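You operate a simulated robot arm through the tools that you are given. There is no shell and no other tool. Be economical: measure what you need, move in short steps, check, and stop when the job is done.

You are at the controls of a simulated two-armed robot. One attempt, no reset.

TASK
Put the blue tape roll on the shelf under the wide processor. Put one of the yellow rings from the fourth shelf from the bottom of the parts rack on the plate on the mixing bench under the taps. Take the stop button from the wiring bench top and leave it on top of the round dabber. Take the white bush and leave it on the white bearing block. Take the notched wood block and leave it on the fourth shelf from the bottom of the parts rack. Take the loose castor with the cream wheel and leave it on the hood of the wide processor. Stack the junction box that says "J1" from the left end of the steel bench on top of the junction box that says "J2". Take the black gear from the top of the long processor and put it on the top of the pump unit. Open the side door, put the castor from the top of the long processor in the side bay of the long processor, then shut the door. Stack the brown carton marked "gears" from the top of the long processor on top of the brown carton marked "belts". Take the aluminium bracket from the top of the long processor and put it on the yellow tray. Take the white marker and put it in the black tray. Do these in any order. Set down upright: stop button, notched wood block, loose castor with the cream wheel, castor.

Only the result counts: the job must be done as asked and must still hold three seconds after the hand-in. Knocking over, shifting, dropping, spilling or breaking anything else fails it.

THE ROBOT
Two 7-joint arms with fingered hands on one trunk, on a base that drives. Base frame: it is fixed to the floor where the robot stands at the start and does not move with it; the origin is under the middle of the robot, x ahead of it, y to its left, z up; the surface under the hand at the start is at about z = 0.76. Lengths are in m, angles in degrees, forces in N, time in s.
The left shoulder is at the start at [0.06, 0.177, 0.975], the right one opposite. Places, roughly: aluminium bracket [2.25, -5.75, 1]; black tray (12x12x5 cm) [2.1, -5.8, 1.1]; blue tape roll (7x6x2 cm) [0.8, 0, 0.8]; brown carton [2.25, -5.75, 1]; castor (13x8x13 cm) [1.3, -5.7, 1.1]; fourth shelf of the parts rack [-2.7, 1.9, 1.4]; gear [1.75, -5.5, 1]; hood of the wide processor (40x20 cm) [0, -3.12, 1.1]; junction box [1, 0.25, 0.75]; loose castor with the cream wheel (7x6x8 cm) [0.7, 0.5, 0.4]; low shelf [-0.4, -3.2, 0.2]; notched wood block (3x6x4 cm) [0.8, 0.8, 0.8]; plate [-3.5, 1.75, 1]; round dabber (7x7x8 cm) [-1.7, 1.3, 0.8]; side bay of the long processor (22x38 cm) [0.92, -5.3, 0.6]; side door [1, -5.1, 0.8]; stop button (4x4x5 cm) [-2, 1.7, 0.9]; top of the pump unit (24x24 cm) [-1.1, -7.42, 1.04]; white bearing block (6x6x3 cm) [-0.8, 1.1, 0.8]; white bush (4x4x3 cm) [-1.1, 1.5, 0.8]; white marker (3x3x14 cm) [0, -6.6, 1.7]; yellow ring (8x8x2 cm) [-2.5, 1.8, 1.4]; yellow tray (17x9x3 cm) [2.1, -5.5, 1]. Payload 4 kg a hand.
Tool frame (each hand has its own): the origin (TCP) lies between the finger pads and is the grasp point; the fingertips stand 0.037 m ahead of it; z points along the fingers, y is the line along which they close. Largest opening 0.124 m; the body of the gripper starts 0.043 m behind the TCP. The gripper is a hand of 3 fingers: y runs from the thumb to the fingers, the wrist lies at [-0.015, -0.108, -0.202] in the tool frame, and closing takes about 1.5 s.
Orientation is told as [roll, pitch, yaw] about the base's x, y, z axes, in that order, counted from this pose: with the fingers straight down and the wrist toward the robot, the tool's x, y and z point along [0, 1, 0], [1, 0, 0] and [0, 0, -1] of the base frame.

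THE INTERFACE
- The arms move only by the tool servo_tool. It takes "left_commands", "right_commands" or both (then of equal length, played together; a hand with none holds still); each is text: rows parted by semicolons, each of 7 numbers parted by spaces: the opening, from 0 (shut) to 1 (fully open), then the shift along the tool's x, y, z in m, then the turn, a rotation vector about the tool's x, y, z in degrees. In form: jaw x y z rx ry rz; .... A call has 1 to 12 rows; each row shifts and turns the commanded pose from where the row before left it, along the tool's axes as they then stand. A row lasts 0.2 s, in which the tool goes at most 0.05 m and 8.6 degrees; a call with a longer step from one row to the next is refused whole, and so is a gripper value outside its range. A pose out of reach is approached as far as the arm can. The call stops where the force on the tool passes 40 N (or 10 N more than at its start, if that is more) or the arm is blocked; 0.2 s more then pass. The fingers move at their own pace (about 0.072 m/s each) and stop on an object; they squeeze with about 30 N. The grip force told is the motor's: it shows also when the fingers shut on nothing. Time passes only in rows, and 0.2 s behind the last, so rows that do not move let the fingers close. The reply holds the time, the measured pose of the TCP, the force on the tool along the base axes, the opening and the grip force, in the units named above and with some noise, with the torque about the TCP (base axes, N m) and any sound that the robot's microphone picked up.
- Cameras (640 x 400 px; columns grow to the right, rows downward): "scene" is now at [0.0379, 0.0341, 1.6143]; the picture's right is [0.48, -0.88, 0.00], its down [-0.67, -0.37, -0.64] and it looks along [0.56, 0.31, -0.77] (base axes); focal length 258 px, centre (320, 200). "left" rides on the left gripper at [-0.064, -0.076, -0.137] in its tool frame; the picture's right is [-0.84, -0.26, 0.48], its down [0.48, -0.76, 0.43] and it looks along [0.26, 0.60, 0.76] (tool axes); focal length 256 px, centre (320, 200). "right" rides on the right gripper at [0.064, -0.076, -0.137] in its tool frame; the picture's right is [-0.84, 0.26, -0.48], its down [-0.48, -0.76, 0.43] and it looks along [-0.26, 0.60, 0.76] (tool axes); focal length 256 px, centre (320, 200). There is no depth. A picture from a camera that has moved, and an enlarged one, comes with that camera's place and axes in the base frame and with its lens.
- camera(camera): a new picture of that camera. The clock stands still meanwhile.
- lift_body(by): slides the trunk up (or, below 0, down) by that many m; the arms and the scene camera ride with it, the base frame stays. It gives what a move gives, with no picture.
- roll_base(legs): drives the robot by 1 to 6 legs, each [ahead, left, turn to the left] in m, m and degrees, along the robot's own axes; the way and the turn of a leg run together, so that a leg with both is an arc; at most 1.5 m and 180 degrees a leg. The arms and the cameras ride along, it lands a little off, and it stops where it bumps. It gives what a move gives.
- set_grasp(shape, hand): the hand has 3 fingers and takes this shape, open, in about a second: jaw (thumb against the fingers, like two jaws); tri (thumb and two fingers); tip (a fingertip pinch); poke (one finger out to press); point (the index stretched); flat (the hand flat); cup (the hand cupped); fist (a fist). The gripper value then closes the fingers along that shape, each until it touches; the sizes above hold for jaw. It gives what a move gives, with no picture.
- aim_head(pan, tilt): turns the head with the scene camera to pan (to the left, within 86 degrees either way) and tilt (down, from -29 to 69), counted from straight ahead of the robot. It gives what a move gives.
- enlarge(camera, box): a new picture of the part [left, top, right, bottom] of that camera's present view, enlarged. The clock stands still meanwhile.
- sign_off(): hands the job in; it is judged then, once.

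Go step by step. Nothing tells you exact positions but the pictures and the camera data: compare them with the known pose of the tool, close in by small moves and look again before you grip or let go. The budget is 588 turns and 370 pictures, counting those below and the enlarged ones. Unless the task says otherwise, let go and move clear before handing in.

The tools are called after ">>>" as name(argument=value, ...) on one line, values as JSON. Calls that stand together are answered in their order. servo_tool: Moves the arms, as the interface text tells. Its arguments: {"type":"object","properties":{"left_commands":{"type":"string"},"right_commands":{"type":"string"}},"required":[]} The other tools are called the same way: lift_body (by) slides the trunk up or down; set_grasp (shape, hand) gives the hand a shape; roll_base (legs) drives the base; aim_head (pan, tilt) turns the head that bears the scene camera; camera (camera) takes a picture; enlarge (camera, box) takes an enlarged picture of a part of a camera's view; sign_off () hands the job in.

At the start:

```text
time: 0.0
left_tcp_pos: [0.4526, 0.5711, 1.0797]
left_tcp_rot: [0.0, 0.0, 0.0]
left_ft_force: [0.1, -0.1, 0.1]
left_ft_torque: [0.02, 0.02, -0.01]
left_finger_gap: 0.1235
left_finger_force: 0.0
left_shape: jaw
right_tcp_pos: [0.5994, 0.0318, 1.1161]
right_tcp_rot: [-0.1, 0.0, 0.0]
right_ft_force: [0.4, 0.0, -0.1]
right_ft_torque: [0.04, 0.0, 0.04]
right_finger_gap: 0.1235
right_finger_force: 0.0
right_shape: jaw
trunk travel left (down, up): [-0.5, 0.09]
robot x, y, heading: [0.0011, 0.0051, -0.1]
head pan, tilt: [28.9, 50.1]
```

scene: 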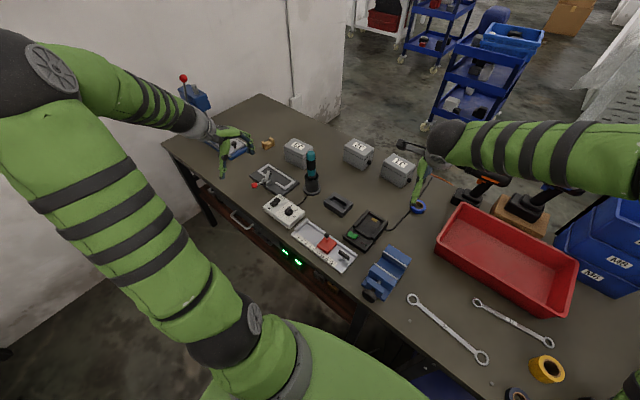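
right: 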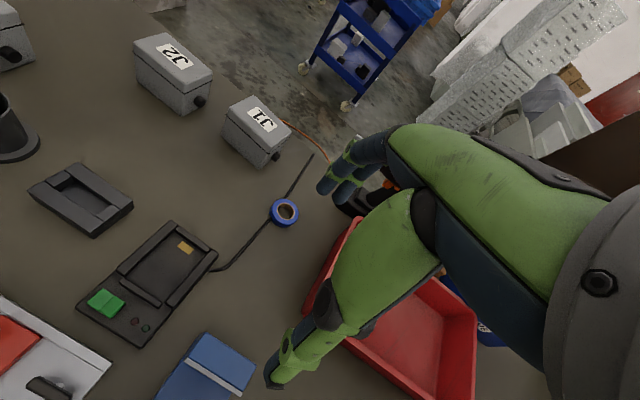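
left: 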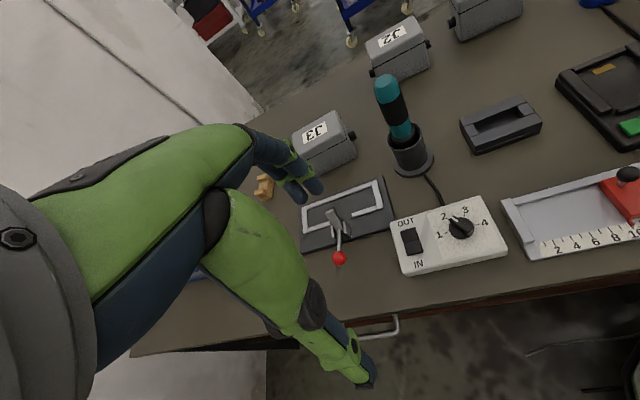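

I see the steel bench with J1, J2, J3, the blue tape and the notched wood block. I enlarge to measure them before gripping.

>>> enlarge(camera="scene", box=[240, 110, 460, 248])

>>> enlarge(camera="right", box=[100, 0, 340, 240])

```text
2.90 times, centred on (350, 179) of scene
camera zoom: at [0.0379, 0.0341, 1.6143], right [0.48, -0.88, 0.0], down [-0.67, -0.37, -0.64], along [0.56, 0.31, -0.77], focal length 746 px, centre (233, 261)
```

zoom: 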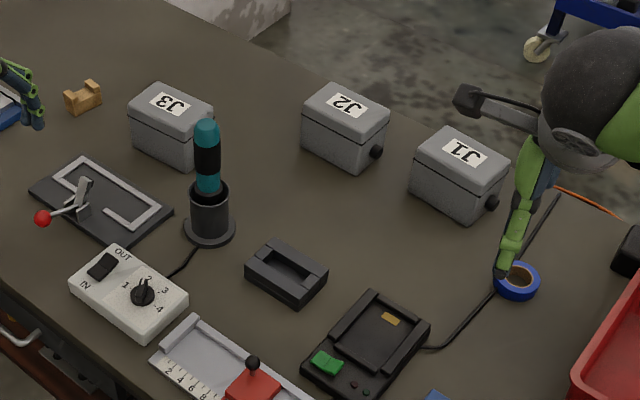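

```text
1.67 times, centred on (220, 120) of right
camera zoom: at [0.5232, 0.0954, 1.252], right [0.26, -0.84, 0.48], down [-0.76, -0.48, -0.43], along [0.6, -0.26, -0.76], focal length 427 px, centre (487, 333)
```

zoom: 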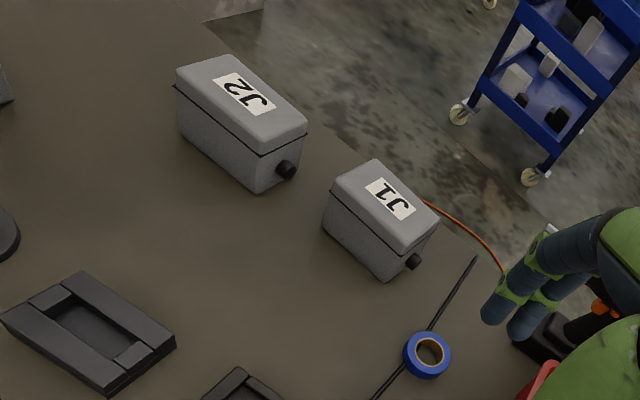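

J1 is at about (0.964, 0.141), J2 at (0.977, 0.346), tops at z≈0.826 and both turned about -13°. They are at the edge of reach, so I check the base clearance and the room.

>>> aim_head(pan=0, tilt=69)

>>> camera(camera="scene")

>>> aim_head(pan=80, tilt=20)

>>> camera(camera="scene")

>>> aim_head(pan=-80, tilt=20)

>>> camera(camera="scene")

```text
time: 0.9
left_tcp_pos: [0.4517, 0.5725, 1.0794]
left_tcp_rot: [0.1, -0.1, 0.0]
left_ft_force: [-1.2, 0.0, 0.7]
left_ft_torque: [0.02, 0.03, 0.02]
left_finger_gap: 0.1236
left_finger_force: 0.0
left_shape: jaw
right_tcp_pos: [0.5996, 0.0319, 1.1162]
right_tcp_rot: [0.0, 0.0, 0.0]
right_ft_force: [0.2, 0.3, 0.0]
right_ft_torque: [0.0, -0.02, 0.0]
right_finger_gap: 0.1238
right_finger_force: 0.0
right_shape: jaw
trunk travel left (down, up): [-0.5, 0.09]
robot x, y, heading: [0.0008, 0.0022, -0.1]
head pan, tilt: [0.0, 68.8]
```

```text
364 pictures are left
camera scene: at [0.0265, -0.003, 1.5925], right [0.0, -1.0, 0.0], down [-0.93, 0.0, -0.36], along [0.36, 0.0, -0.93], focal length 258 px, centre (320, 200)
```

scene: 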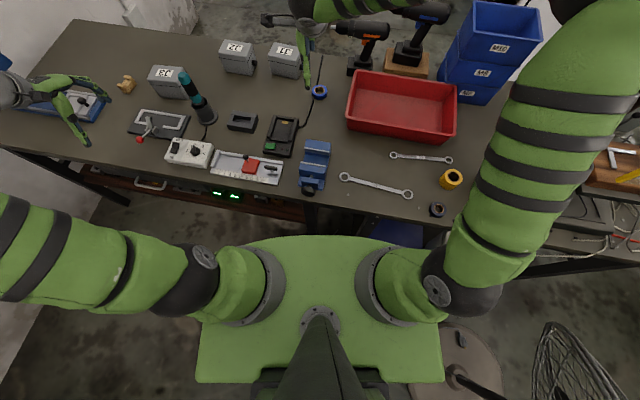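

```text
time: 2.5
left_tcp_pos: [0.4527, 0.5721, 1.0792]
left_tcp_rot: [0.0, 0.0, 0.0]
left_ft_force: [-0.5, -0.4, -0.2]
left_ft_torque: [0.02, -0.01, 0.05]
left_finger_gap: 0.1237
left_finger_force: 0.0
left_shape: jaw
right_tcp_pos: [0.5996, 0.0308, 1.116]
right_tcp_rot: [0.0, 0.1, 0.0]
right_ft_force: [-1.1, 0.6, -0.4]
right_ft_torque: [-0.01, 0.02, 0.01]
right_finger_gap: 0.1236
right_finger_force: 0.1
right_shape: jaw
trunk travel left (down, up): [-0.5, 0.09]
robot x, y, heading: [0.0011, 0.0029, 0.1]
head pan, tilt: [80.0, 20.0]
```

```text
363 pictures are left
camera scene: at [-0.0132, 0.0886, 1.66], right [0.98, -0.17, 0.0], down [-0.06, -0.34, -0.94], along [0.16, 0.93, -0.34], focal length 258 px, centre (320, 200)
```

scene: 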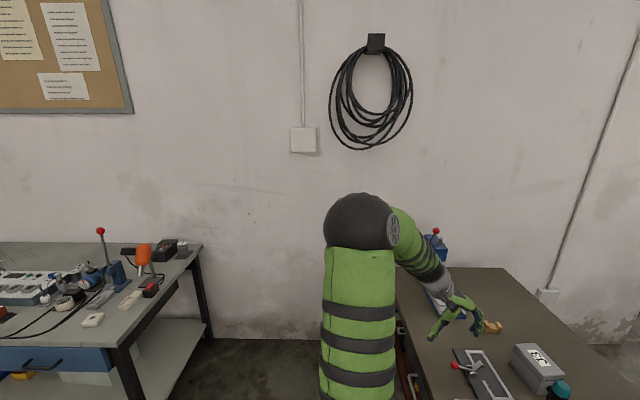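

```text
time: 4.9
left_tcp_pos: [0.4531, 0.5727, 1.0791]
left_tcp_rot: [0.0, 0.0, -0.1]
left_ft_force: [-0.5, -1.1, -0.1]
left_ft_torque: [0.0, 0.0, -0.02]
left_finger_gap: 0.1237
left_finger_force: 0.1
left_shape: jaw
right_tcp_pos: [0.5989, 0.0311, 1.115]
right_tcp_rot: [0.0, -0.1, 0.1]
right_ft_force: [-0.2, -0.8, 0.2]
right_ft_torque: [0.0, 0.02, 0.01]
right_finger_gap: 0.1234
right_finger_force: 0.1
right_shape: jaw
trunk travel left (down, up): [-0.5, 0.09]
robot x, y, heading: [-0.0007, 0.0013, -0.1]
head pan, tilt: [-80.0, 20.0]
```

```text
362 pictures are left
camera scene: at [-0.0132, -0.0948, 1.66], right [-0.98, -0.17, 0.0], down [-0.06, 0.34, -0.94], along [0.16, -0.93, -0.34], focal length 258 px, centre (320, 200)
```

scene: 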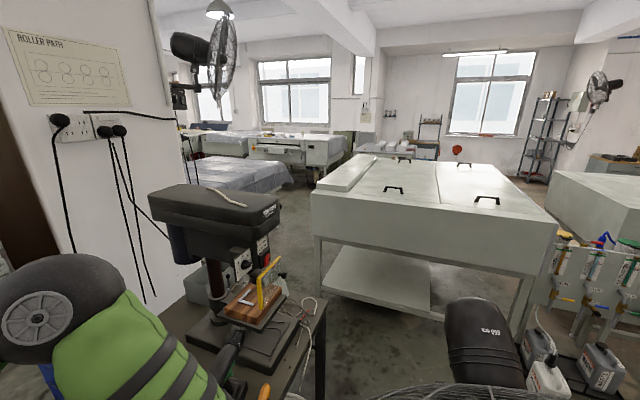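

The bench runs along y with its front edge near x=0.35. I take a look to the front lower left for the castor and then creep ahead.

>>> aim_head(pan=40, tilt=60)

>>> camera(camera="scene")

>>> roll_base(legs=[[0.06, 0, 0]])

>>> camera(camera="left")

```text
time: 6.9
left_tcp_pos: [0.4528, 0.5728, 1.079]
left_tcp_rot: [-0.1, 0.0, 0.0]
left_ft_force: [-0.5, -0.3, 0.1]
left_ft_torque: [0.0, 0.02, -0.01]
left_finger_gap: 0.1237
left_finger_force: 0.1
left_shape: jaw
right_tcp_pos: [0.5993, 0.0312, 1.1159]
right_tcp_rot: [0.0, 0.0, 0.0]
right_ft_force: [0.3, -0.2, -0.6]
right_ft_torque: [-0.03, 0.0, 0.03]
right_finger_gap: 0.1234
right_finger_force: 0.0
right_shape: jaw
trunk travel left (down, up): [-0.5, 0.09]
robot x, y, heading: [-0.0017, -0.001, 0.2]
head pan, tilt: [40.0, 60.0]
```

```text
361 pictures are left
camera scene: at [0.0216, 0.0397, 1.6019], right [0.64, -0.77, 0.0], down [-0.66, -0.56, -0.5], along [0.38, 0.32, -0.87], focal length 258 px, centre (320, 200)
```

scene: 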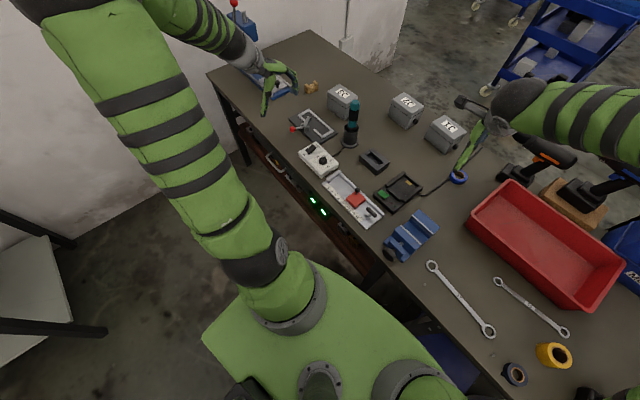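

```text
time: 7.8
left_tcp_pos: [0.4734, 0.5735, 1.0782]
left_tcp_rot: [0.0, 0.2, 0.1]
left_ft_force: [-0.9, -0.3, -0.9]
left_ft_torque: [0.05, -0.01, 0.03]
left_finger_gap: 0.1239
left_finger_force: 0.0
left_shape: jaw
right_tcp_pos: [0.6207, 0.033, 1.1162]
right_tcp_rot: [0.1, 0.0, 0.1]
right_ft_force: [0.1, 0.3, 0.3]
right_ft_torque: [0.01, 0.03, 0.0]
right_finger_gap: 0.1239
right_finger_force: 0.1
right_shape: jaw
trunk travel left (down, up): [-0.5, 0.09]
robot x, y, heading: [0.0181, 0.0023, -0.0]
head pan, tilt: [40.0, 60.0]
stopped in leg 1: the robot was blocked; the commanded pose is now the measured one
```

```text
360 pictures are left
camera left: at [0.3988, 0.5085, 1.2161], right [-0.26, -0.84, -0.48], down [-0.76, 0.48, -0.43], along [0.6, 0.26, -0.76], focal length 256 px, centre (320, 200)
```

left: 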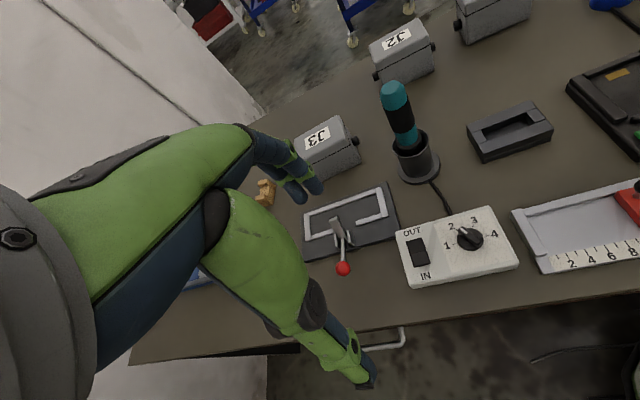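

The base stops at the bench with x≈0.02, so J1/J2 are at the limit of reach straight ahead of the left shoulder. I shift left 7 cm, move the right hand aside and test the reach.

>>> roll_base(legs=[[-0.004, 0.0, 0], [0, 0.07, 0]])

>>> servo_tool(right_commands="1 -0.05 0 0 0 0 0;1 -0.05 0 0 0 0 0;1 -0.05 0 0 0 0 0;1 -0.05 0 0 0 0 0;1 -0.05 0 0 0 0 0;1 -0.05 0 0 0 0 0")

```text
time: 9.1
left_tcp_pos: [0.468, 0.6453, 1.0783]
left_tcp_rot: [0.0, 0.0, 0.2]
left_ft_force: [-0.1, -0.7, 0.2]
left_ft_torque: [-0.05, 0.02, -0.01]
left_finger_gap: 0.1237
left_finger_force: 0.0
left_shape: jaw
right_tcp_pos: [0.6145, 0.1037, 1.1179]
right_tcp_rot: [0.0, -0.1, 0.2]
right_ft_force: [0.0, -0.1, 0.1]
right_ft_torque: [-0.02, 0.0, -0.03]
right_finger_gap: 0.1239
right_finger_force: 0.1
right_shape: jaw
trunk travel left (down, up): [-0.5, 0.09]
robot x, y, heading: [0.0162, 0.0695, 0.2]
head pan, tilt: [40.0, 60.0]
```

```text
time: 10.5
left_tcp_pos: [0.4672, 0.6423, 1.0792]
left_tcp_rot: [0.1, 0.1, 0.2]
left_ft_force: [0.1, -0.3, 0.1]
left_ft_torque: [-0.01, 0.01, 0.0]
left_finger_gap: 0.1239
left_finger_force: 0.0
left_shape: jaw
right_tcp_pos: [0.6163, -0.1964, 1.1176]
right_tcp_rot: [0.0, -0.1, 0.2]
right_ft_force: [-0.1, -0.8, -0.4]
right_ft_torque: [0.01, 0.0, 0.01]
right_finger_gap: 0.1238
right_finger_force: 0.0
right_shape: jaw
trunk travel left (down, up): [-0.5, 0.09]
robot x, y, heading: [0.0156, 0.0705, 0.3]
head pan, tilt: [40.0, 60.0]
```

>>> servo_tool(left_commands="1 -0.035 0.034 0 0 0 0;1 -0.035 0.034 0 0 0 0;1 -0.035 0.034 0 0 0 0;1 -0.035 0.034 0 0 0 0;1 -0.035 0.034 0 0 0 0;1 -0.035 0.034 0 0 0 0;1 -0.035 0.034 0 0 0 0;1 -0.035 0.034 0 0 0 0;1 -0.035 0.034 0 0 0 0;1 -0.035 0.034 0 0 0 0;1 -0.035 0.034 0 0 0 0;1 -0.035 0.034 0 0 0 0")

>>> servo_tool(left_commands="1 -0.035 0.034 0 0 0 0;1 -0.035 0.034 0 0 0 0;1 0 0 0 0 0 0")

>>> camera(camera="left")

```text
time: 13.1
left_tcp_pos: [0.8775, 0.2232, 1.0787]
left_tcp_rot: [0.1, 0.1, 0.2]
left_ft_force: [0.1, 0.1, 0.4]
left_ft_torque: [0.0, 0.01, 0.01]
left_finger_gap: 0.1236
left_finger_force: 0.0
left_shape: jaw
right_tcp_pos: [0.6173, -0.1973, 1.1163]
right_tcp_rot: [0.1, -0.1, 0.2]
right_ft_force: [0.4, 0.1, -0.4]
right_ft_torque: [0.01, 0.0, -0.01]
right_finger_gap: 0.1238
right_finger_force: 0.0
right_shape: jaw
trunk travel left (down, up): [-0.5, 0.09]
robot x, y, heading: [0.0183, 0.068, -0.1]
head pan, tilt: [40.0, 60.0]
```

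```text
time: 13.9
left_tcp_pos: [0.9301, 0.1581, 1.0762]
left_tcp_rot: [0.1, 0.1, 0.2]
left_ft_force: [0.1, 0.8, -0.8]
left_ft_torque: [0.01, 0.01, -0.01]
left_finger_gap: 0.1239
left_finger_force: 0.1
left_shape: jaw
left hand out of reach, approached as far as the arm can: row 2
right_tcp_pos: [0.6157, -0.1963, 1.1161]
right_tcp_rot: [0.1, -0.1, 0.2]
right_ft_force: [1.0, 0.1, 0.9]
right_ft_torque: [0.0, 0.01, 0.0]
right_finger_gap: 0.1238
right_finger_force: 0.0
right_shape: jaw
trunk travel left (down, up): [-0.5, 0.09]
robot x, y, heading: [0.0162, 0.0713, 0.2]
head pan, tilt: [40.0, 60.0]
```

```text
359 pictures are left
camera left: at [0.8563, 0.0932, 1.2128], right [-0.26, -0.84, -0.48], down [-0.76, 0.48, -0.43], along [0.59, 0.26, -0.76], focal length 256 px, centre (320, 200)
```

left: 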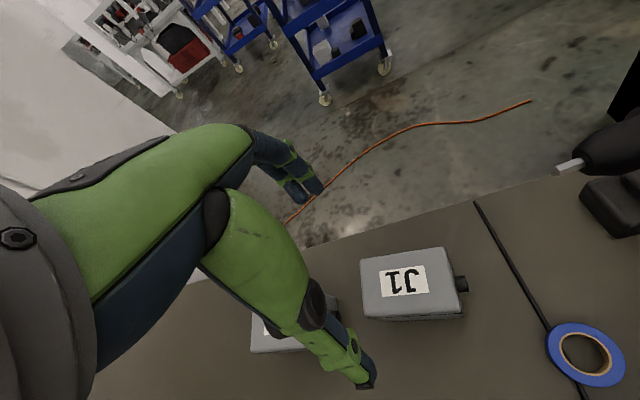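

The arm reaches farther when the wrist is level with the shoulder. I raise the trunk 9 cm and then lower the hand.

>>> lift_body(by=0.088)

>>> servo_tool(left_commands="1 0 0 0.05 0 0 4.5;1 0 0 0.05 0 0 4.5;1 0 0 0.05 0 0 4;1 0 0 0.04 0 0 0;1 0 0 0 0 0 0")

>>> camera(camera="left")

```text
time: 15.1
left_tcp_pos: [0.9303, 0.1574, 1.1642]
left_tcp_rot: [0.0, -0.1, 0.2]
left_ft_force: [-0.4, -0.5, 0.5]
left_ft_torque: [-0.02, 0.0, -0.01]
left_finger_gap: 0.1238
left_finger_force: 0.1
left_shape: jaw
right_tcp_pos: [0.6162, -0.1963, 1.2029]
right_tcp_rot: [0.1, -0.2, 0.2]
right_ft_force: [-0.3, -0.5, 0.8]
right_ft_torque: [0.01, 0.0, 0.02]
right_finger_gap: 0.1237
right_finger_force: 0.1
right_shape: jaw
trunk travel left (down, up): [-0.588, 0.002]
robot x, y, heading: [0.018, 0.067, -0.0]
head pan, tilt: [40.0, 60.0]
```

```text
time: 16.3
left_tcp_pos: [0.93, 0.1578, 0.974]
left_tcp_rot: [0.1, 0.0, -12.9]
left_ft_force: [0.4, -0.6, 0.0]
left_ft_torque: [0.01, 0.04, -0.01]
left_finger_gap: 0.1238
left_finger_force: 0.1
left_shape: jaw
right_tcp_pos: [0.6161, -0.196, 1.2052]
right_tcp_rot: [0.1, -0.1, 0.1]
right_ft_force: [0.5, -0.3, 0.3]
right_ft_torque: [0.02, -0.01, -0.01]
right_finger_gap: 0.1239
right_finger_force: 0.1
right_shape: jaw
trunk travel left (down, up): [-0.588, 0.002]
robot x, y, heading: [0.0167, 0.0701, -0.2]
head pan, tilt: [40.0, 60.0]
```

```text
358 pictures are left
camera left: at [0.8426, 0.1125, 1.1118], right [-0.44, -0.76, -0.48], down [-0.63, 0.64, -0.43], along [0.64, 0.12, -0.76], focal length 256 px, centre (320, 200)
```

left: 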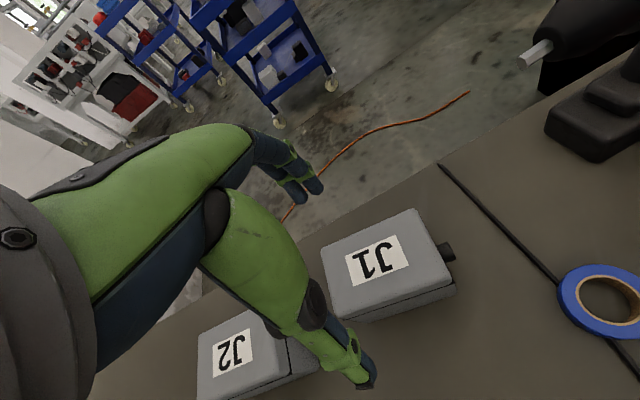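

J1 refined to (0.957, 0.141), yaw ≈ -16°. I align over it and check before descending.

>>> servo_tool(left_commands="1 -0.01 0.032 0 0 0 3;1 0 0 0.04 0 0 0;1 0 0 0.04 0 0 0;1 0 0 0 0 0 0")

>>> camera(camera="left")

>>> aim_head(pan=8, tilt=45)

>>> enlarge(camera="scene", box=[240, 120, 400, 240])

```text
time: 17.3
left_tcp_pos: [0.9297, 0.154, 0.9049]
left_tcp_rot: [0.0, -0.1, -15.8]
left_ft_force: [-0.3, 0.6, -0.6]
left_ft_torque: [0.01, 0.01, -0.02]
left_finger_gap: 0.124
left_finger_force: 0.0
left_shape: jaw
left hand out of reach, approached as far as the arm can: row 1, 3
right_tcp_pos: [0.6174, -0.1968, 1.2046]
right_tcp_rot: [0.1, -0.1, 0.3]
right_ft_force: [-0.4, 0.2, 0.2]
right_ft_torque: [0.0, -0.01, -0.04]
right_finger_gap: 0.1234
right_finger_force: 0.0
right_shape: jaw
trunk travel left (down, up): [-0.588, 0.002]
robot x, y, heading: [0.0177, 0.0748, 0.1]
head pan, tilt: [40.0, 60.0]
```

```text
357 pictures are left
camera left: at [0.8402, 0.1126, 1.042], right [-0.48, -0.74, -0.48], down [-0.6, 0.67, -0.43], along [0.64, 0.08, -0.76], focal length 256 px, centre (320, 200)
```

left: 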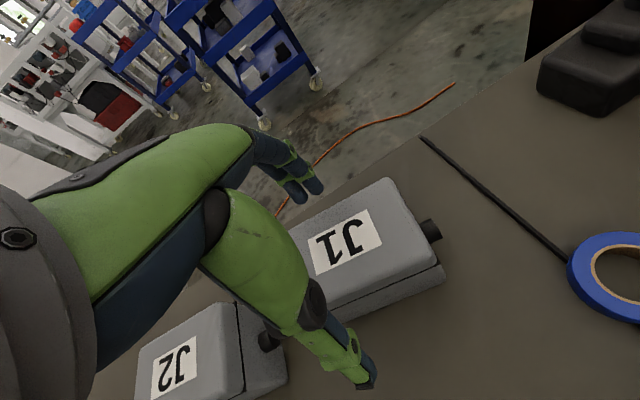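

```text
time: 18.3
left_tcp_pos: [0.9303, 0.1544, 0.9046]
left_tcp_rot: [0.0, 0.0, -15.8]
left_ft_force: [0.4, 0.3, 0.1]
left_ft_torque: [-0.01, 0.01, 0.0]
left_finger_gap: 0.1237
left_finger_force: 0.2
left_shape: jaw
right_tcp_pos: [0.6176, -0.1964, 1.2045]
right_tcp_rot: [0.2, -0.1, 0.2]
right_ft_force: [0.1, 0.3, -0.6]
right_ft_torque: [-0.01, -0.01, -0.02]
right_finger_gap: 0.1238
right_finger_force: 0.1
right_shape: jaw
trunk travel left (down, up): [-0.588, 0.002]
robot x, y, heading: [0.0132, 0.07, 0.0]
head pan, tilt: [8.0, 45.0]
```

```text
3.33 times, centred on (320, 180) of scene
camera zoom: at [0.0674, 0.078, 1.7093], right [0.14, -0.99, 0.0], down [-0.7, -0.1, -0.71], along [0.7, 0.1, -0.71], focal length 858 px, centre (320, 267)
```

zoom: 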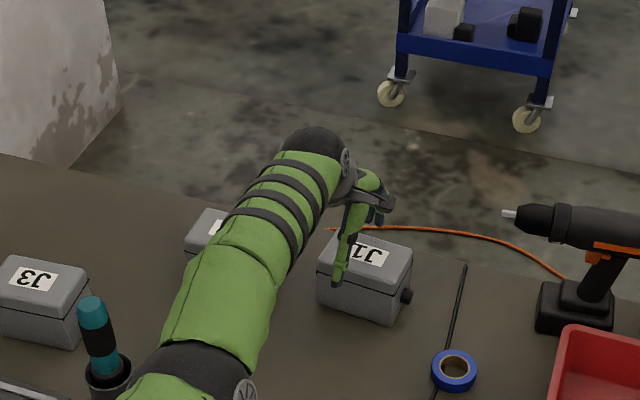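

The arm is nearly straight at x≈0.93, so I tilt the tool 7° (fingers outward) to gain about 2.5 cm of reach.

>>> servo_tool(left_commands="1 0 0 0 -7 0 0;1 0 0 0 0 0 0;1 0 0 0 0 0 0")

```text
time: 19.1
left_tcp_pos: [0.9497, 0.1502, 0.902]
left_tcp_rot: [0.0, -6.9, -15.9]
left_ft_force: [-0.4, -0.5, -0.8]
left_ft_torque: [-0.01, -0.03, 0.01]
left_finger_gap: 0.1238
left_finger_force: 0.0
left_shape: jaw
left hand out of reach, approached as far as the arm can: row 1
right_tcp_pos: [0.6168, -0.1969, 1.2047]
right_tcp_rot: [0.1, -0.1, 0.2]
right_ft_force: [0.2, -0.2, 0.0]
right_ft_torque: [0.0, -0.01, -0.04]
right_finger_gap: 0.1238
right_finger_force: 0.1
right_shape: jaw
trunk travel left (down, up): [-0.588, 0.002]
robot x, y, heading: [0.0155, 0.0683, 0.0]
head pan, tilt: [8.0, 45.0]
```

>>> servo_tool(left_commands="1 0 -0.0037 0.0298 0 0 0;1 0 0 0 0 0 0")

>>> camera(camera="left")

>>> enlarge(camera="scene", box=[280, 140, 400, 230])

>>> enlarge(camera="right", box=[0, 0, 320, 200])

```text
time: 19.7
left_tcp_pos: [0.9441, 0.1535, 0.8715]
left_tcp_rot: [0.0, -7.1, -15.8]
left_ft_force: [0.8, 0.0, 1.4]
left_ft_torque: [-0.03, 0.0, 0.01]
left_finger_gap: 0.1236
left_finger_force: 0.1
left_shape: jaw
left hand out of reach, approached as far as the arm can: row 1
right_tcp_pos: [0.6155, -0.1961, 1.2042]
right_tcp_rot: [0.2, -0.1, 0.2]
right_ft_force: [-0.6, -0.2, -0.4]
right_ft_torque: [-0.01, -0.02, 0.01]
right_finger_gap: 0.1237
right_finger_force: 0.0
right_shape: jaw
trunk travel left (down, up): [-0.588, 0.002]
robot x, y, heading: [0.0159, 0.072, -0.3]
head pan, tilt: [8.0, 45.0]
```

```text
355 pictures are left
camera left: at [0.8388, 0.1155, 0.9985], right [-0.42, -0.75, -0.51], down [-0.54, 0.66, -0.52], along [0.73, 0.06, -0.68], focal length 256 px, centre (320, 200)
```

left: 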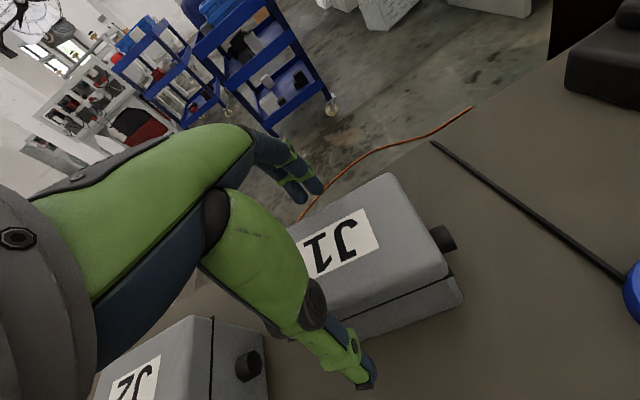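

```text
4.44 times, centred on (340, 185) of scene
camera zoom: at [0.0671, 0.0778, 1.7094], right [0.14, -0.99, 0.0], down [-0.7, -0.1, -0.71], along [0.7, 0.1, -0.71], focal length 1144 px, centre (231, 267)
```

zoom: 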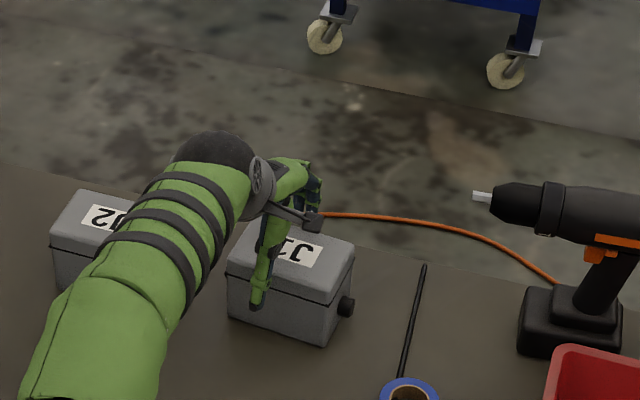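

```text
2.00 times, centred on (160, 100) of right
camera zoom: at [0.5397, -0.1326, 1.3407], right [0.26, -0.84, 0.48], down [-0.76, -0.49, -0.44], along [0.6, -0.25, -0.76], focal length 512 px, centre (640, 400)
```

zoom: 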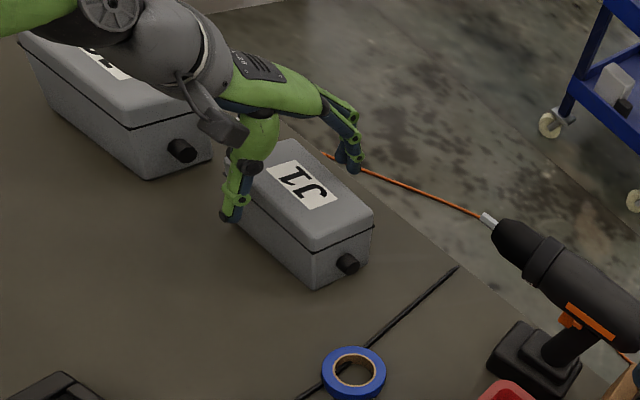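

The hand is 1 cm too far left and short by reach; I raise slightly and shift the base right so J1 is straight ahead of the left shoulder.

>>> servo_tool(left_commands="1 0.0 -0.015 -0.03 0 0 0;1 0 0 0 0 0 0")

>>> roll_base(legs=[[0.0, -0.085, 0]])

>>> servo_tool(left_commands="1 0.035 0 0 0 0 0;1 0.03 0.01 0 0 0 0;1 0 0 0 0 0 0")

```text
time: 20.3
left_tcp_pos: [0.9491, 0.1554, 0.8947]
left_tcp_rot: [0.0, -6.9, -16.0]
left_ft_force: [0.0, 0.7, -0.2]
left_ft_torque: [0.0, -0.02, -0.01]
left_finger_gap: 0.1238
left_finger_force: 0.1
left_shape: jaw
left hand out of reach, approached as far as the arm can: row 1
right_tcp_pos: [0.6167, -0.196, 1.2047]
right_tcp_rot: [0.1, 0.0, 0.1]
right_ft_force: [0.0, -0.4, -0.2]
right_ft_torque: [0.02, 0.02, -0.02]
right_finger_gap: 0.1236
right_finger_force: 0.0
right_shape: jaw
trunk travel left (down, up): [-0.588, 0.002]
robot x, y, heading: [0.0142, 0.0699, 0.0]
head pan, tilt: [8.0, 45.0]
```

```text
time: 21.4
left_tcp_pos: [0.9481, 0.0752, 0.896]
left_tcp_rot: [0.0, -7.0, -15.9]
left_ft_force: [0.4, 0.3, -0.6]
left_ft_torque: [0.0, 0.03, -0.03]
left_finger_gap: 0.1238
left_finger_force: 0.1
left_shape: jaw
right_tcp_pos: [0.6176, -0.2757, 1.2043]
right_tcp_rot: [0.0, -0.2, 0.1]
right_ft_force: [0.0, 1.1, 0.2]
right_ft_torque: [-0.03, 0.03, 0.0]
right_finger_gap: 0.1235
right_finger_force: 0.0
right_shape: jaw
trunk travel left (down, up): [-0.588, 0.002]
robot x, y, heading: [0.0144, -0.0084, -0.0]
head pan, tilt: [8.0, 45.0]
stopped in leg 1: the robot was blocked; the commanded pose is now the measured one
```

```text
time: 22.2
left_tcp_pos: [0.9582, 0.1412, 0.9015]
left_tcp_rot: [0.1, -6.9, -15.9]
left_ft_force: [-0.9, -0.3, 0.5]
left_ft_torque: [0.04, -0.01, 0.04]
left_finger_gap: 0.124
left_finger_force: 0.0
left_shape: jaw
left hand out of reach, approached as far as the arm can: row 1, 2
right_tcp_pos: [0.6178, -0.2745, 1.2044]
right_tcp_rot: [0.2, -0.1, 0.2]
right_ft_force: [0.3, -0.5, 0.4]
right_ft_torque: [-0.01, 0.0, 0.01]
right_finger_gap: 0.1236
right_finger_force: 0.1
right_shape: jaw
trunk travel left (down, up): [-0.588, 0.002]
robot x, y, heading: [0.0165, -0.0089, 0.3]
head pan, tilt: [8.0, 45.0]
```

Now the TCP is right over J1. I descend straight down.

>>> servo_tool(left_commands="1 0 -0.0049 0.0397 0 0 0;1 0 -0.0037 0.03 0 0 0;1 0 0 0 0 0 0")

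>>> enlarge(camera="right", box=[0, 0, 320, 200])

>>> camera(camera="left")

```text
time: 23.0
left_tcp_pos: [0.9413, 0.1476, 0.8317]
left_tcp_rot: [0.0, -6.9, -15.9]
left_ft_force: [-0.2, -0.4, 0.8]
left_ft_torque: [-0.05, 0.01, 0.01]
left_finger_gap: 0.124
left_finger_force: 0.0
left_shape: jaw
left hand out of reach, approached as far as the arm can: row 1, 2
right_tcp_pos: [0.6163, -0.2739, 1.2042]
right_tcp_rot: [0.1, -0.1, 0.2]
right_ft_force: [0.4, -0.6, 0.1]
right_ft_torque: [-0.04, 0.01, 0.01]
right_finger_gap: 0.1236
right_finger_force: 0.0
right_shape: jaw
trunk travel left (down, up): [-0.588, 0.002]
robot x, y, heading: [0.0148, -0.0057, 0.2]
head pan, tilt: [8.0, 45.0]
```

```text
2.00 times, centred on (160, 100) of right
camera zoom: at [0.5401, -0.2103, 1.3407], right [0.26, -0.84, 0.48], down [-0.76, -0.49, -0.44], along [0.6, -0.25, -0.76], focal length 512 px, centre (640, 400)
```

zoom: 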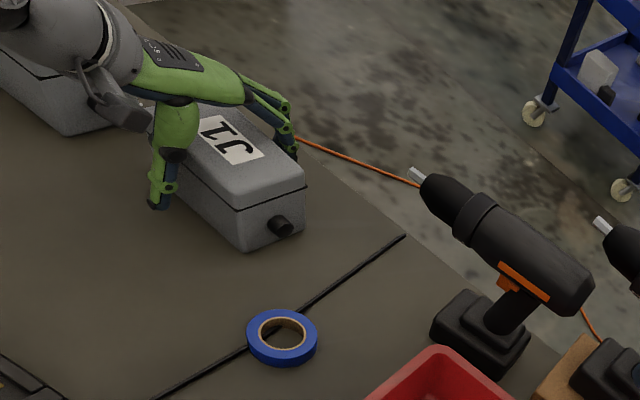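

```text
351 pictures are left
camera left: at [0.837, 0.111, 0.9587], right [-0.42, -0.75, -0.51], down [-0.54, 0.66, -0.52], along [0.73, 0.06, -0.68], focal length 256 px, centre (320, 200)
```

left: 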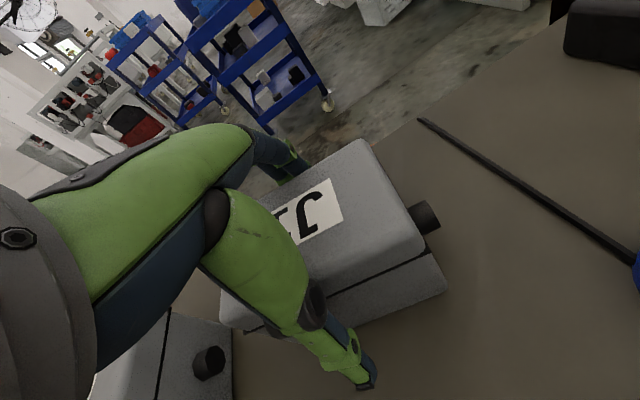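

The fingers straddle the box. I lower with the trunk so the hand keeps its place, then close.

>>> lift_body(by=-0.025)

>>> servo_tool(left_commands="0.3 0 0 0 0 0 0;0 0 0 0 0 0 0;0 0 0 0 0 0 0;0 0 0 0 0 0 0;0 0 0 0 0 0 0;0 0 0 0 0 0 0;0 0 0 0 0 0 0")

>>> enlarge(camera="right", box=[0, 0, 320, 200])

```text
time: 23.8
left_tcp_pos: [0.9436, 0.1469, 0.8117]
left_tcp_rot: [0.1, -7.3, -15.9]
left_ft_force: [-0.4, 0.1, 21.0]
left_ft_torque: [-0.19, 0.17, 0.01]
left_finger_gap: 0.1239
left_finger_force: 0.0
left_shape: jaw
right_tcp_pos: [0.6153, -0.2741, 1.1802]
right_tcp_rot: [0.0, -0.2, 0.4]
right_ft_force: [-0.3, 0.0, 0.0]
right_ft_torque: [0.0, 0.01, 0.02]
right_finger_gap: 0.1238
right_finger_force: 0.2
right_shape: jaw
trunk travel left (down, up): [-0.563, 0.027]
robot x, y, heading: [0.0157, -0.0076, 0.1]
head pan, tilt: [8.0, 45.0]
```

```text
time: 25.4
left_tcp_pos: [0.9427, 0.1475, 0.8123]
left_tcp_rot: [0.2, -7.4, -15.8]
left_ft_force: [7.4, -5.6, 30.4]
left_ft_torque: [-0.62, -1.37, 0.08]
left_finger_gap: 0.087
left_finger_force: 30.1
left_shape: jaw
right_tcp_pos: [0.6152, -0.2743, 1.1808]
right_tcp_rot: [0.2, -0.2, 0.2]
right_ft_force: [-0.3, 0.2, 0.7]
right_ft_torque: [0.03, 0.04, -0.01]
right_finger_gap: 0.1236
right_finger_force: 0.0
right_shape: jaw
trunk travel left (down, up): [-0.563, 0.027]
robot x, y, heading: [0.013, -0.0089, 0.1]
head pan, tilt: [8.0, 45.0]
```

```text
2.00 times, centred on (160, 100) of right
camera zoom: at [0.5378, -0.2113, 1.3166], right [0.26, -0.84, 0.48], down [-0.76, -0.48, -0.44], along [0.6, -0.25, -0.76], focal length 512 px, centre (640, 400)
```

zoom: 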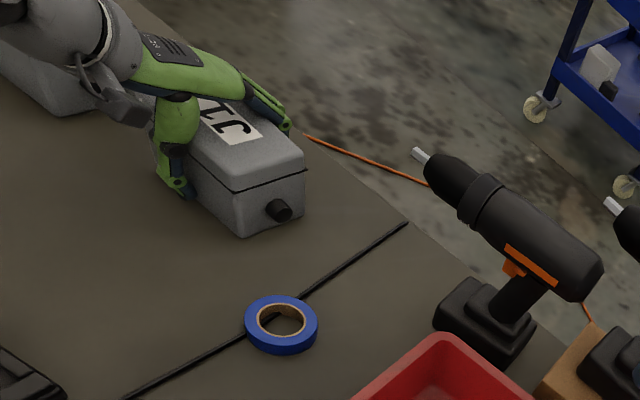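

Gripped (gap 0.087). I lift, then drive left so J2 is ahead of the left shoulder.

>>> lift_body(by=0.025)

>>> servo_tool(left_commands="0 0 0.0049 -0.0397 0 0 0;0 0 0.0049 -0.0397 0 0 0;0 0 0.002 -0.016 0 0 0;0 0 0 0 0 0 0")

>>> enlarge(camera="right", box=[0, 0, 320, 200])

```text
time: 26.1
left_tcp_pos: [0.9401, 0.1483, 0.8281]
left_tcp_rot: [0.0, -6.6, -15.9]
left_ft_force: [-0.8, -0.5, -5.2]
left_ft_torque: [0.02, 0.0, 0.0]
left_finger_gap: 0.0842
left_finger_force: 29.6
left_shape: jaw
right_tcp_pos: [0.6177, -0.2755, 1.2033]
right_tcp_rot: [0.1, -0.1, 0.2]
right_ft_force: [-0.4, -0.4, 0.8]
right_ft_torque: [0.04, -0.03, 0.02]
right_finger_gap: 0.1237
right_finger_force: 0.1
right_shape: jaw
trunk travel left (down, up): [-0.588, 0.002]
robot x, y, heading: [0.0162, -0.0078, 0.2]
head pan, tilt: [8.0, 45.0]
```

```text
time: 27.1
left_tcp_pos: [0.9429, 0.1472, 0.9279]
left_tcp_rot: [-0.1, -6.9, -15.8]
left_ft_force: [0.6, -0.1, -4.3]
left_ft_torque: [0.0, 0.04, 0.0]
left_finger_gap: 0.0843
left_finger_force: 30.4
left_shape: jaw
right_tcp_pos: [0.6165, -0.2734, 1.2041]
right_tcp_rot: [0.1, -0.2, 0.2]
right_ft_force: [-0.5, 0.5, 0.2]
right_ft_torque: [0.02, -0.03, 0.03]
right_finger_gap: 0.1238
right_finger_force: 0.1
right_shape: jaw
trunk travel left (down, up): [-0.588, 0.002]
robot x, y, heading: [0.0171, -0.0033, 0.1]
head pan, tilt: [8.0, 45.0]
```

```text
2.00 times, centred on (160, 100) of right
camera zoom: at [0.5407, -0.2103, 1.3404], right [0.26, -0.84, 0.48], down [-0.76, -0.49, -0.44], along [0.6, -0.25, -0.76], focal length 512 px, centre (640, 400)
```

zoom: 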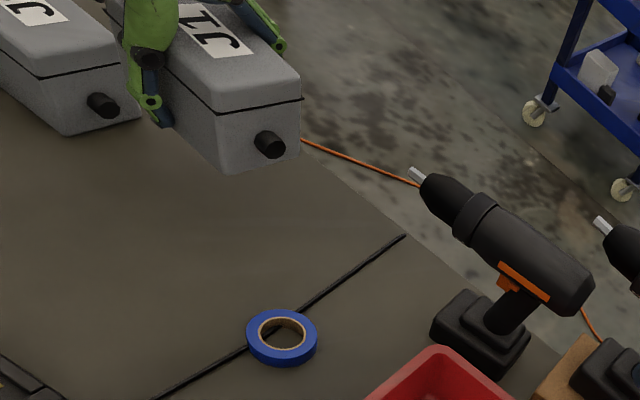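

>>> roll_base(legs=[[0.0, 0.195, 0]])

>>> enlarge(camera="right", box=[0, 0, 320, 200])

>>> camera(camera="left")

```text
time: 28.6
left_tcp_pos: [0.9406, 0.3413, 0.9272]
left_tcp_rot: [0.0, -6.9, -15.9]
left_ft_force: [-0.1, 0.3, -4.6]
left_ft_torque: [-0.03, 0.01, -0.02]
left_finger_gap: 0.084
left_finger_force: 29.8
left_shape: jaw
right_tcp_pos: [0.6178, -0.0792, 1.206]
right_tcp_rot: [0.0, -0.2, 0.0]
right_ft_force: [0.4, -0.2, 0.0]
right_ft_torque: [0.01, -0.01, -0.01]
right_finger_gap: 0.1237
right_finger_force: 0.1
right_shape: jaw
trunk travel left (down, up): [-0.588, 0.002]
robot x, y, heading: [0.0144, 0.1847, -0.3]
head pan, tilt: [8.0, 45.0]
```

```text
2.00 times, centred on (160, 100) of right
camera zoom: at [0.5401, -0.0149, 1.3407], right [0.26, -0.84, 0.48], down [-0.76, -0.48, -0.44], along [0.6, -0.25, -0.76], focal length 512 px, centre (640, 400)
```

zoom: 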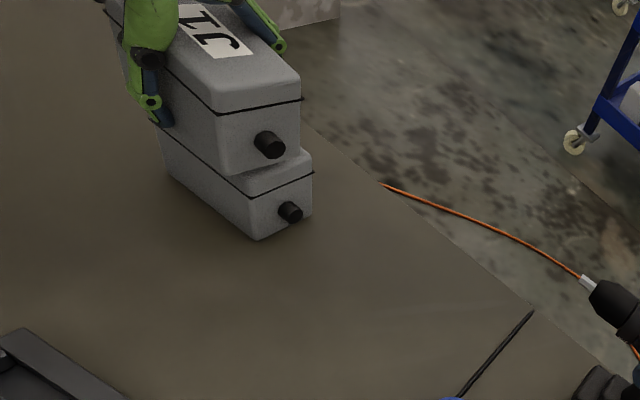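

```text
347 pictures are left
camera left: at [0.8373, 0.3057, 1.0542], right [-0.42, -0.75, -0.51], down [-0.54, 0.66, -0.52], along [0.73, 0.06, -0.68], focal length 256 px, centre (320, 200)
```

left: 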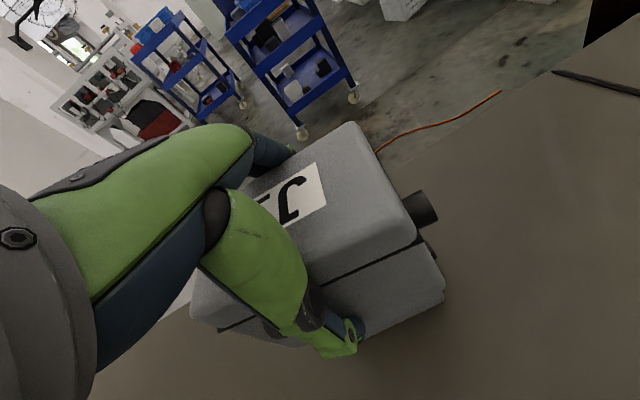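

J1 needs about 2.8 cm more in x to sit over J2. I push out at this height and see how far it reaches.

>>> servo_tool(left_commands="0 0.006 0.027 0.0033 0 0 0;0 0 0 0 0 0 0;0 0 0 0 0 0 0")

```text
time: 29.4
left_tcp_pos: [0.9611, 0.3402, 0.9279]
left_tcp_rot: [0.0, -6.8, -15.8]
left_ft_force: [-0.1, 0.0, -5.1]
left_ft_torque: [0.05, -0.01, -0.02]
left_finger_gap: 0.0839
left_finger_force: 30.3
left_shape: jaw
left hand out of reach, approached as far as the arm can: row 1
right_tcp_pos: [0.6175, -0.0795, 1.2042]
right_tcp_rot: [0.2, 0.0, 0.2]
right_ft_force: [0.9, 0.6, -0.4]
right_ft_torque: [-0.04, 0.02, 0.01]
right_finger_gap: 0.1237
right_finger_force: 0.0
right_shape: jaw
trunk travel left (down, up): [-0.588, 0.002]
robot x, y, heading: [0.0146, 0.187, -0.1]
head pan, tilt: [8.0, 45.0]
```

Offset is now below 1 cm. I lower by the trunk onto J2.

>>> lift_body(by=-0.04)

>>> enlarge(camera="right", box=[0, 0, 320, 200])

```text
time: 30.1
left_tcp_pos: [0.9662, 0.3415, 0.9087]
left_tcp_rot: [0.0, -8.3, -15.5]
left_ft_force: [-7.7, -0.8, 19.3]
left_ft_torque: [-0.26, 0.05, -0.08]
left_finger_gap: 0.0835
left_finger_force: 30.6
left_shape: jaw
right_tcp_pos: [0.615, -0.0799, 1.1701]
right_tcp_rot: [0.1, -0.1, 0.2]
right_ft_force: [-0.1, 0.2, 0.3]
right_ft_torque: [0.01, 0.05, -0.01]
right_finger_gap: 0.1239
right_finger_force: 0.1
right_shape: jaw
trunk travel left (down, up): [-0.553, 0.037]
robot x, y, heading: [0.0161, 0.188, 0.3]
head pan, tilt: [8.0, 45.0]
stopped: the force on the tool passed its limit at 47 N (the readings are from after the stop); the commanded pose is now the measured one
```

```text
2.00 times, centred on (160, 100) of right
camera zoom: at [0.5395, -0.0159, 1.3056], right [0.26, -0.84, 0.48], down [-0.76, -0.48, -0.44], along [0.6, -0.25, -0.76], focal length 512 px, centre (640, 400)
```

zoom: 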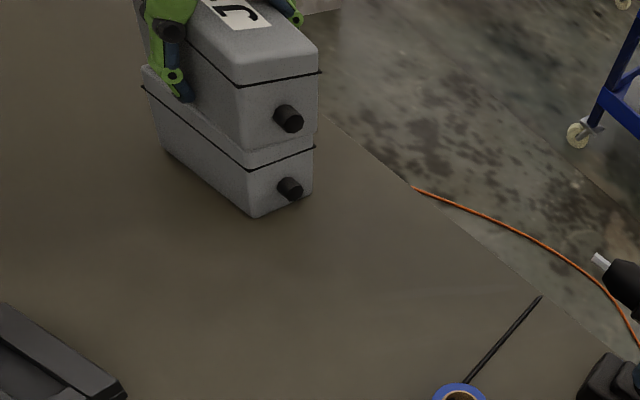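

J1 rests on J2. I relieve the push a little and open the hand.

>>> lift_body(by=0.006)

>>> servo_tool(left_commands="0.75 0 0 0 0 0 0;0.8 0 0 0 0 0 0;0.9 0 0 0 0 0 0;1 0 0 0 0 0 0;1 0 0 0 0 0 0;1 0 0 0 0 0 0")

>>> enlarge(camera="right", box=[0, 0, 320, 200])

```text
time: 30.7
left_tcp_pos: [0.9657, 0.3416, 0.9085]
left_tcp_rot: [0.1, -8.0, -15.6]
left_ft_force: [2.4, -1.3, 4.0]
left_ft_torque: [-0.31, -0.37, 0.03]
left_finger_gap: 0.0834
left_finger_force: 29.8
left_shape: jaw
right_tcp_pos: [0.6162, -0.0796, 1.1755]
right_tcp_rot: [0.1, -0.1, 0.1]
right_ft_force: [-0.1, 0.8, -0.3]
right_ft_torque: [-0.01, 0.0, 0.03]
right_finger_gap: 0.1235
right_finger_force: 0.0
right_shape: jaw
trunk travel left (down, up): [-0.559, 0.031]
robot x, y, heading: [0.0164, 0.1841, 0.1]
head pan, tilt: [8.0, 45.0]
```

```text
time: 32.1
left_tcp_pos: [0.966, 0.3408, 0.9092]
left_tcp_rot: [0.0, -7.9, -15.6]
left_ft_force: [-1.7, 1.0, 1.0]
left_ft_torque: [-0.05, -0.06, -0.02]
left_finger_gap: 0.1239
left_finger_force: 0.1
left_shape: jaw
right_tcp_pos: [0.616, -0.0793, 1.1762]
right_tcp_rot: [0.0, -0.1, 0.2]
right_ft_force: [-0.2, 0.5, 0.2]
right_ft_torque: [0.01, 0.0, 0.03]
right_finger_gap: 0.1237
right_finger_force: 0.0
right_shape: jaw
trunk travel left (down, up): [-0.559, 0.031]
robot x, y, heading: [0.0156, 0.1854, 0.3]
head pan, tilt: [8.0, 45.0]
```

```text
2.00 times, centred on (160, 100) of right
camera zoom: at [0.5395, -0.0159, 1.3118], right [0.26, -0.84, 0.48], down [-0.76, -0.48, -0.44], along [0.6, -0.25, -0.76], focal length 512 px, centre (640, 400)
```

zoom: 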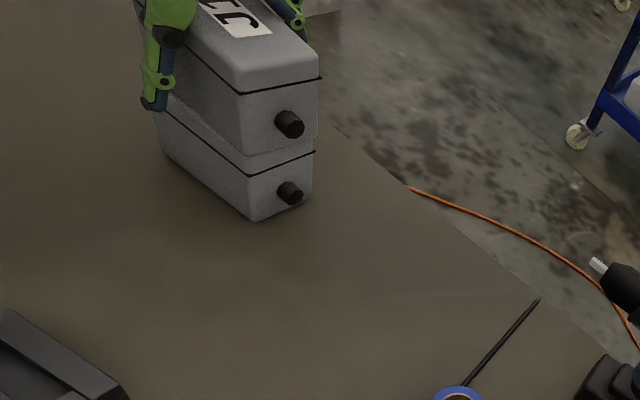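

J1 sits on J2. I retreat upward, then go for the notched wood block at about (0.85, 0.79).

>>> servo_tool(left_commands="1 0 0.0049 -0.0397 0 0 0;1 0 0.0049 -0.0397 0 0 0;1 0 0.0049 -0.0397 0 0 0;1 0 -0.05 0 7 0 -5;1 0 -0.05 0 0 0 -5;1 0 -0.05 0 0 0 -5")

>>> roll_base(legs=[[-0.01, 0.0, 0], [0, 0.27, 0]])

>>> aim_head(pan=30, tilt=50)

>>> camera(camera="scene")

>>> camera(camera="left")

```text
time: 33.5
left_tcp_pos: [0.8153, 0.3684, 1.0217]
left_tcp_rot: [-0.5, -1.0, -0.6]
left_ft_force: [0.2, -1.0, 0.4]
left_ft_torque: [0.04, -0.03, -0.02]
left_finger_gap: 0.1237
left_finger_force: 0.1
left_shape: jaw
right_tcp_pos: [0.6149, -0.0804, 1.1756]
right_tcp_rot: [0.2, 0.0, 0.1]
right_ft_force: [0.3, -1.1, -0.2]
right_ft_torque: [0.0, 0.0, 0.01]
right_finger_gap: 0.1238
right_finger_force: 0.0
right_shape: jaw
trunk travel left (down, up): [-0.559, 0.031]
robot x, y, heading: [0.0177, 0.1873, 0.1]
head pan, tilt: [8.0, 45.0]
```

```text
time: 35.7
left_tcp_pos: [0.8059, 0.6379, 1.0199]
left_tcp_rot: [-0.5, -0.9, -0.7]
left_ft_force: [0.5, 0.7, -0.7]
left_ft_torque: [-0.04, 0.0, -0.01]
left_finger_gap: 0.1239
left_finger_force: 0.1
left_shape: jaw
right_tcp_pos: [0.6066, 0.19, 1.1758]
right_tcp_rot: [0.1, -0.1, 0.2]
right_ft_force: [0.1, 1.1, 0.2]
right_ft_torque: [-0.03, -0.01, 0.04]
right_finger_gap: 0.1238
right_finger_force: 0.1
right_shape: jaw
trunk travel left (down, up): [-0.559, 0.031]
robot x, y, heading: [0.0096, 0.4567, 0.3]
head pan, tilt: [8.0, 45.0]
```

```text
time: 36.6
left_tcp_pos: [0.8073, 0.638, 1.0212]
left_tcp_rot: [-0.5, -0.9, -0.6]
left_ft_force: [0.9, -0.2, 0.7]
left_ft_torque: [0.02, 0.02, 0.0]
left_finger_gap: 0.1237
left_finger_force: 0.1
left_shape: jaw
right_tcp_pos: [0.6069, 0.1887, 1.1766]
right_tcp_rot: [0.0, -0.3, 0.0]
right_ft_force: [0.0, 0.1, 0.1]
right_ft_torque: [0.02, -0.02, 0.03]
right_finger_gap: 0.1236
right_finger_force: 0.0
right_shape: jaw
trunk travel left (down, up): [-0.559, 0.031]
robot x, y, heading: [0.0055, 0.4571, 0.1]
head pan, tilt: [30.0, 50.0]
```

```text
344 pictures are left
camera scene: at [0.0432, 0.4909, 1.6735], right [0.5, -0.87, 0.0], down [-0.66, -0.38, -0.64], along [0.56, 0.32, -0.77], focal length 258 px, centre (320, 200)
```

scene: 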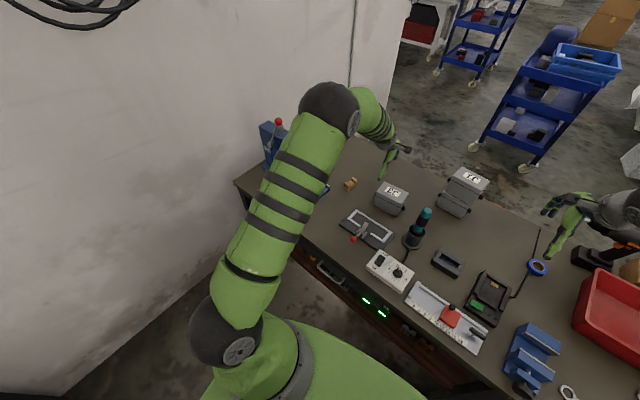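

```text
343 pictures are left
camera left: at [0.728, 0.5754, 1.1578], right [-0.26, -0.84, -0.48], down [-0.75, 0.49, -0.45], along [0.61, 0.24, -0.75], focal length 256 px, centre (320, 200)
```

left: 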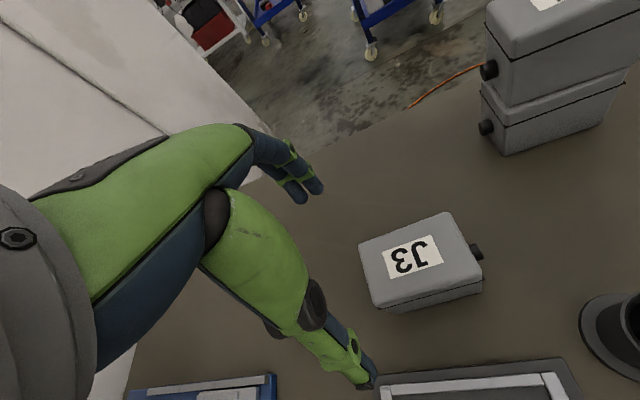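

>>> enlarge(camera="scene", box=[310, 160, 390, 210])

```text
8.00 times, centred on (350, 185) of scene
camera zoom: at [0.0432, 0.4909, 1.6735], right [0.5, -0.87, 0.0], down [-0.66, -0.38, -0.64], along [0.56, 0.32, -0.77], focal length 2060 px, centre (80, 320)
```

zoom: 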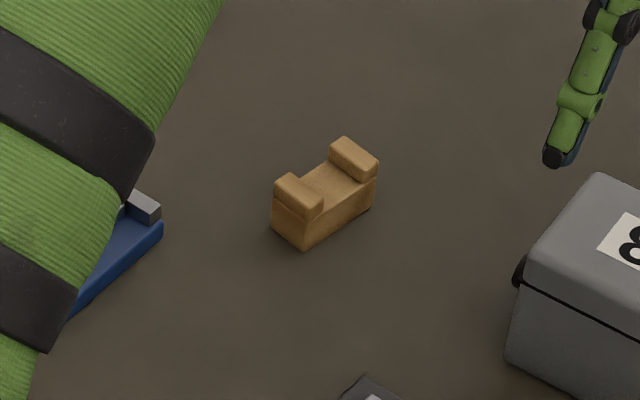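

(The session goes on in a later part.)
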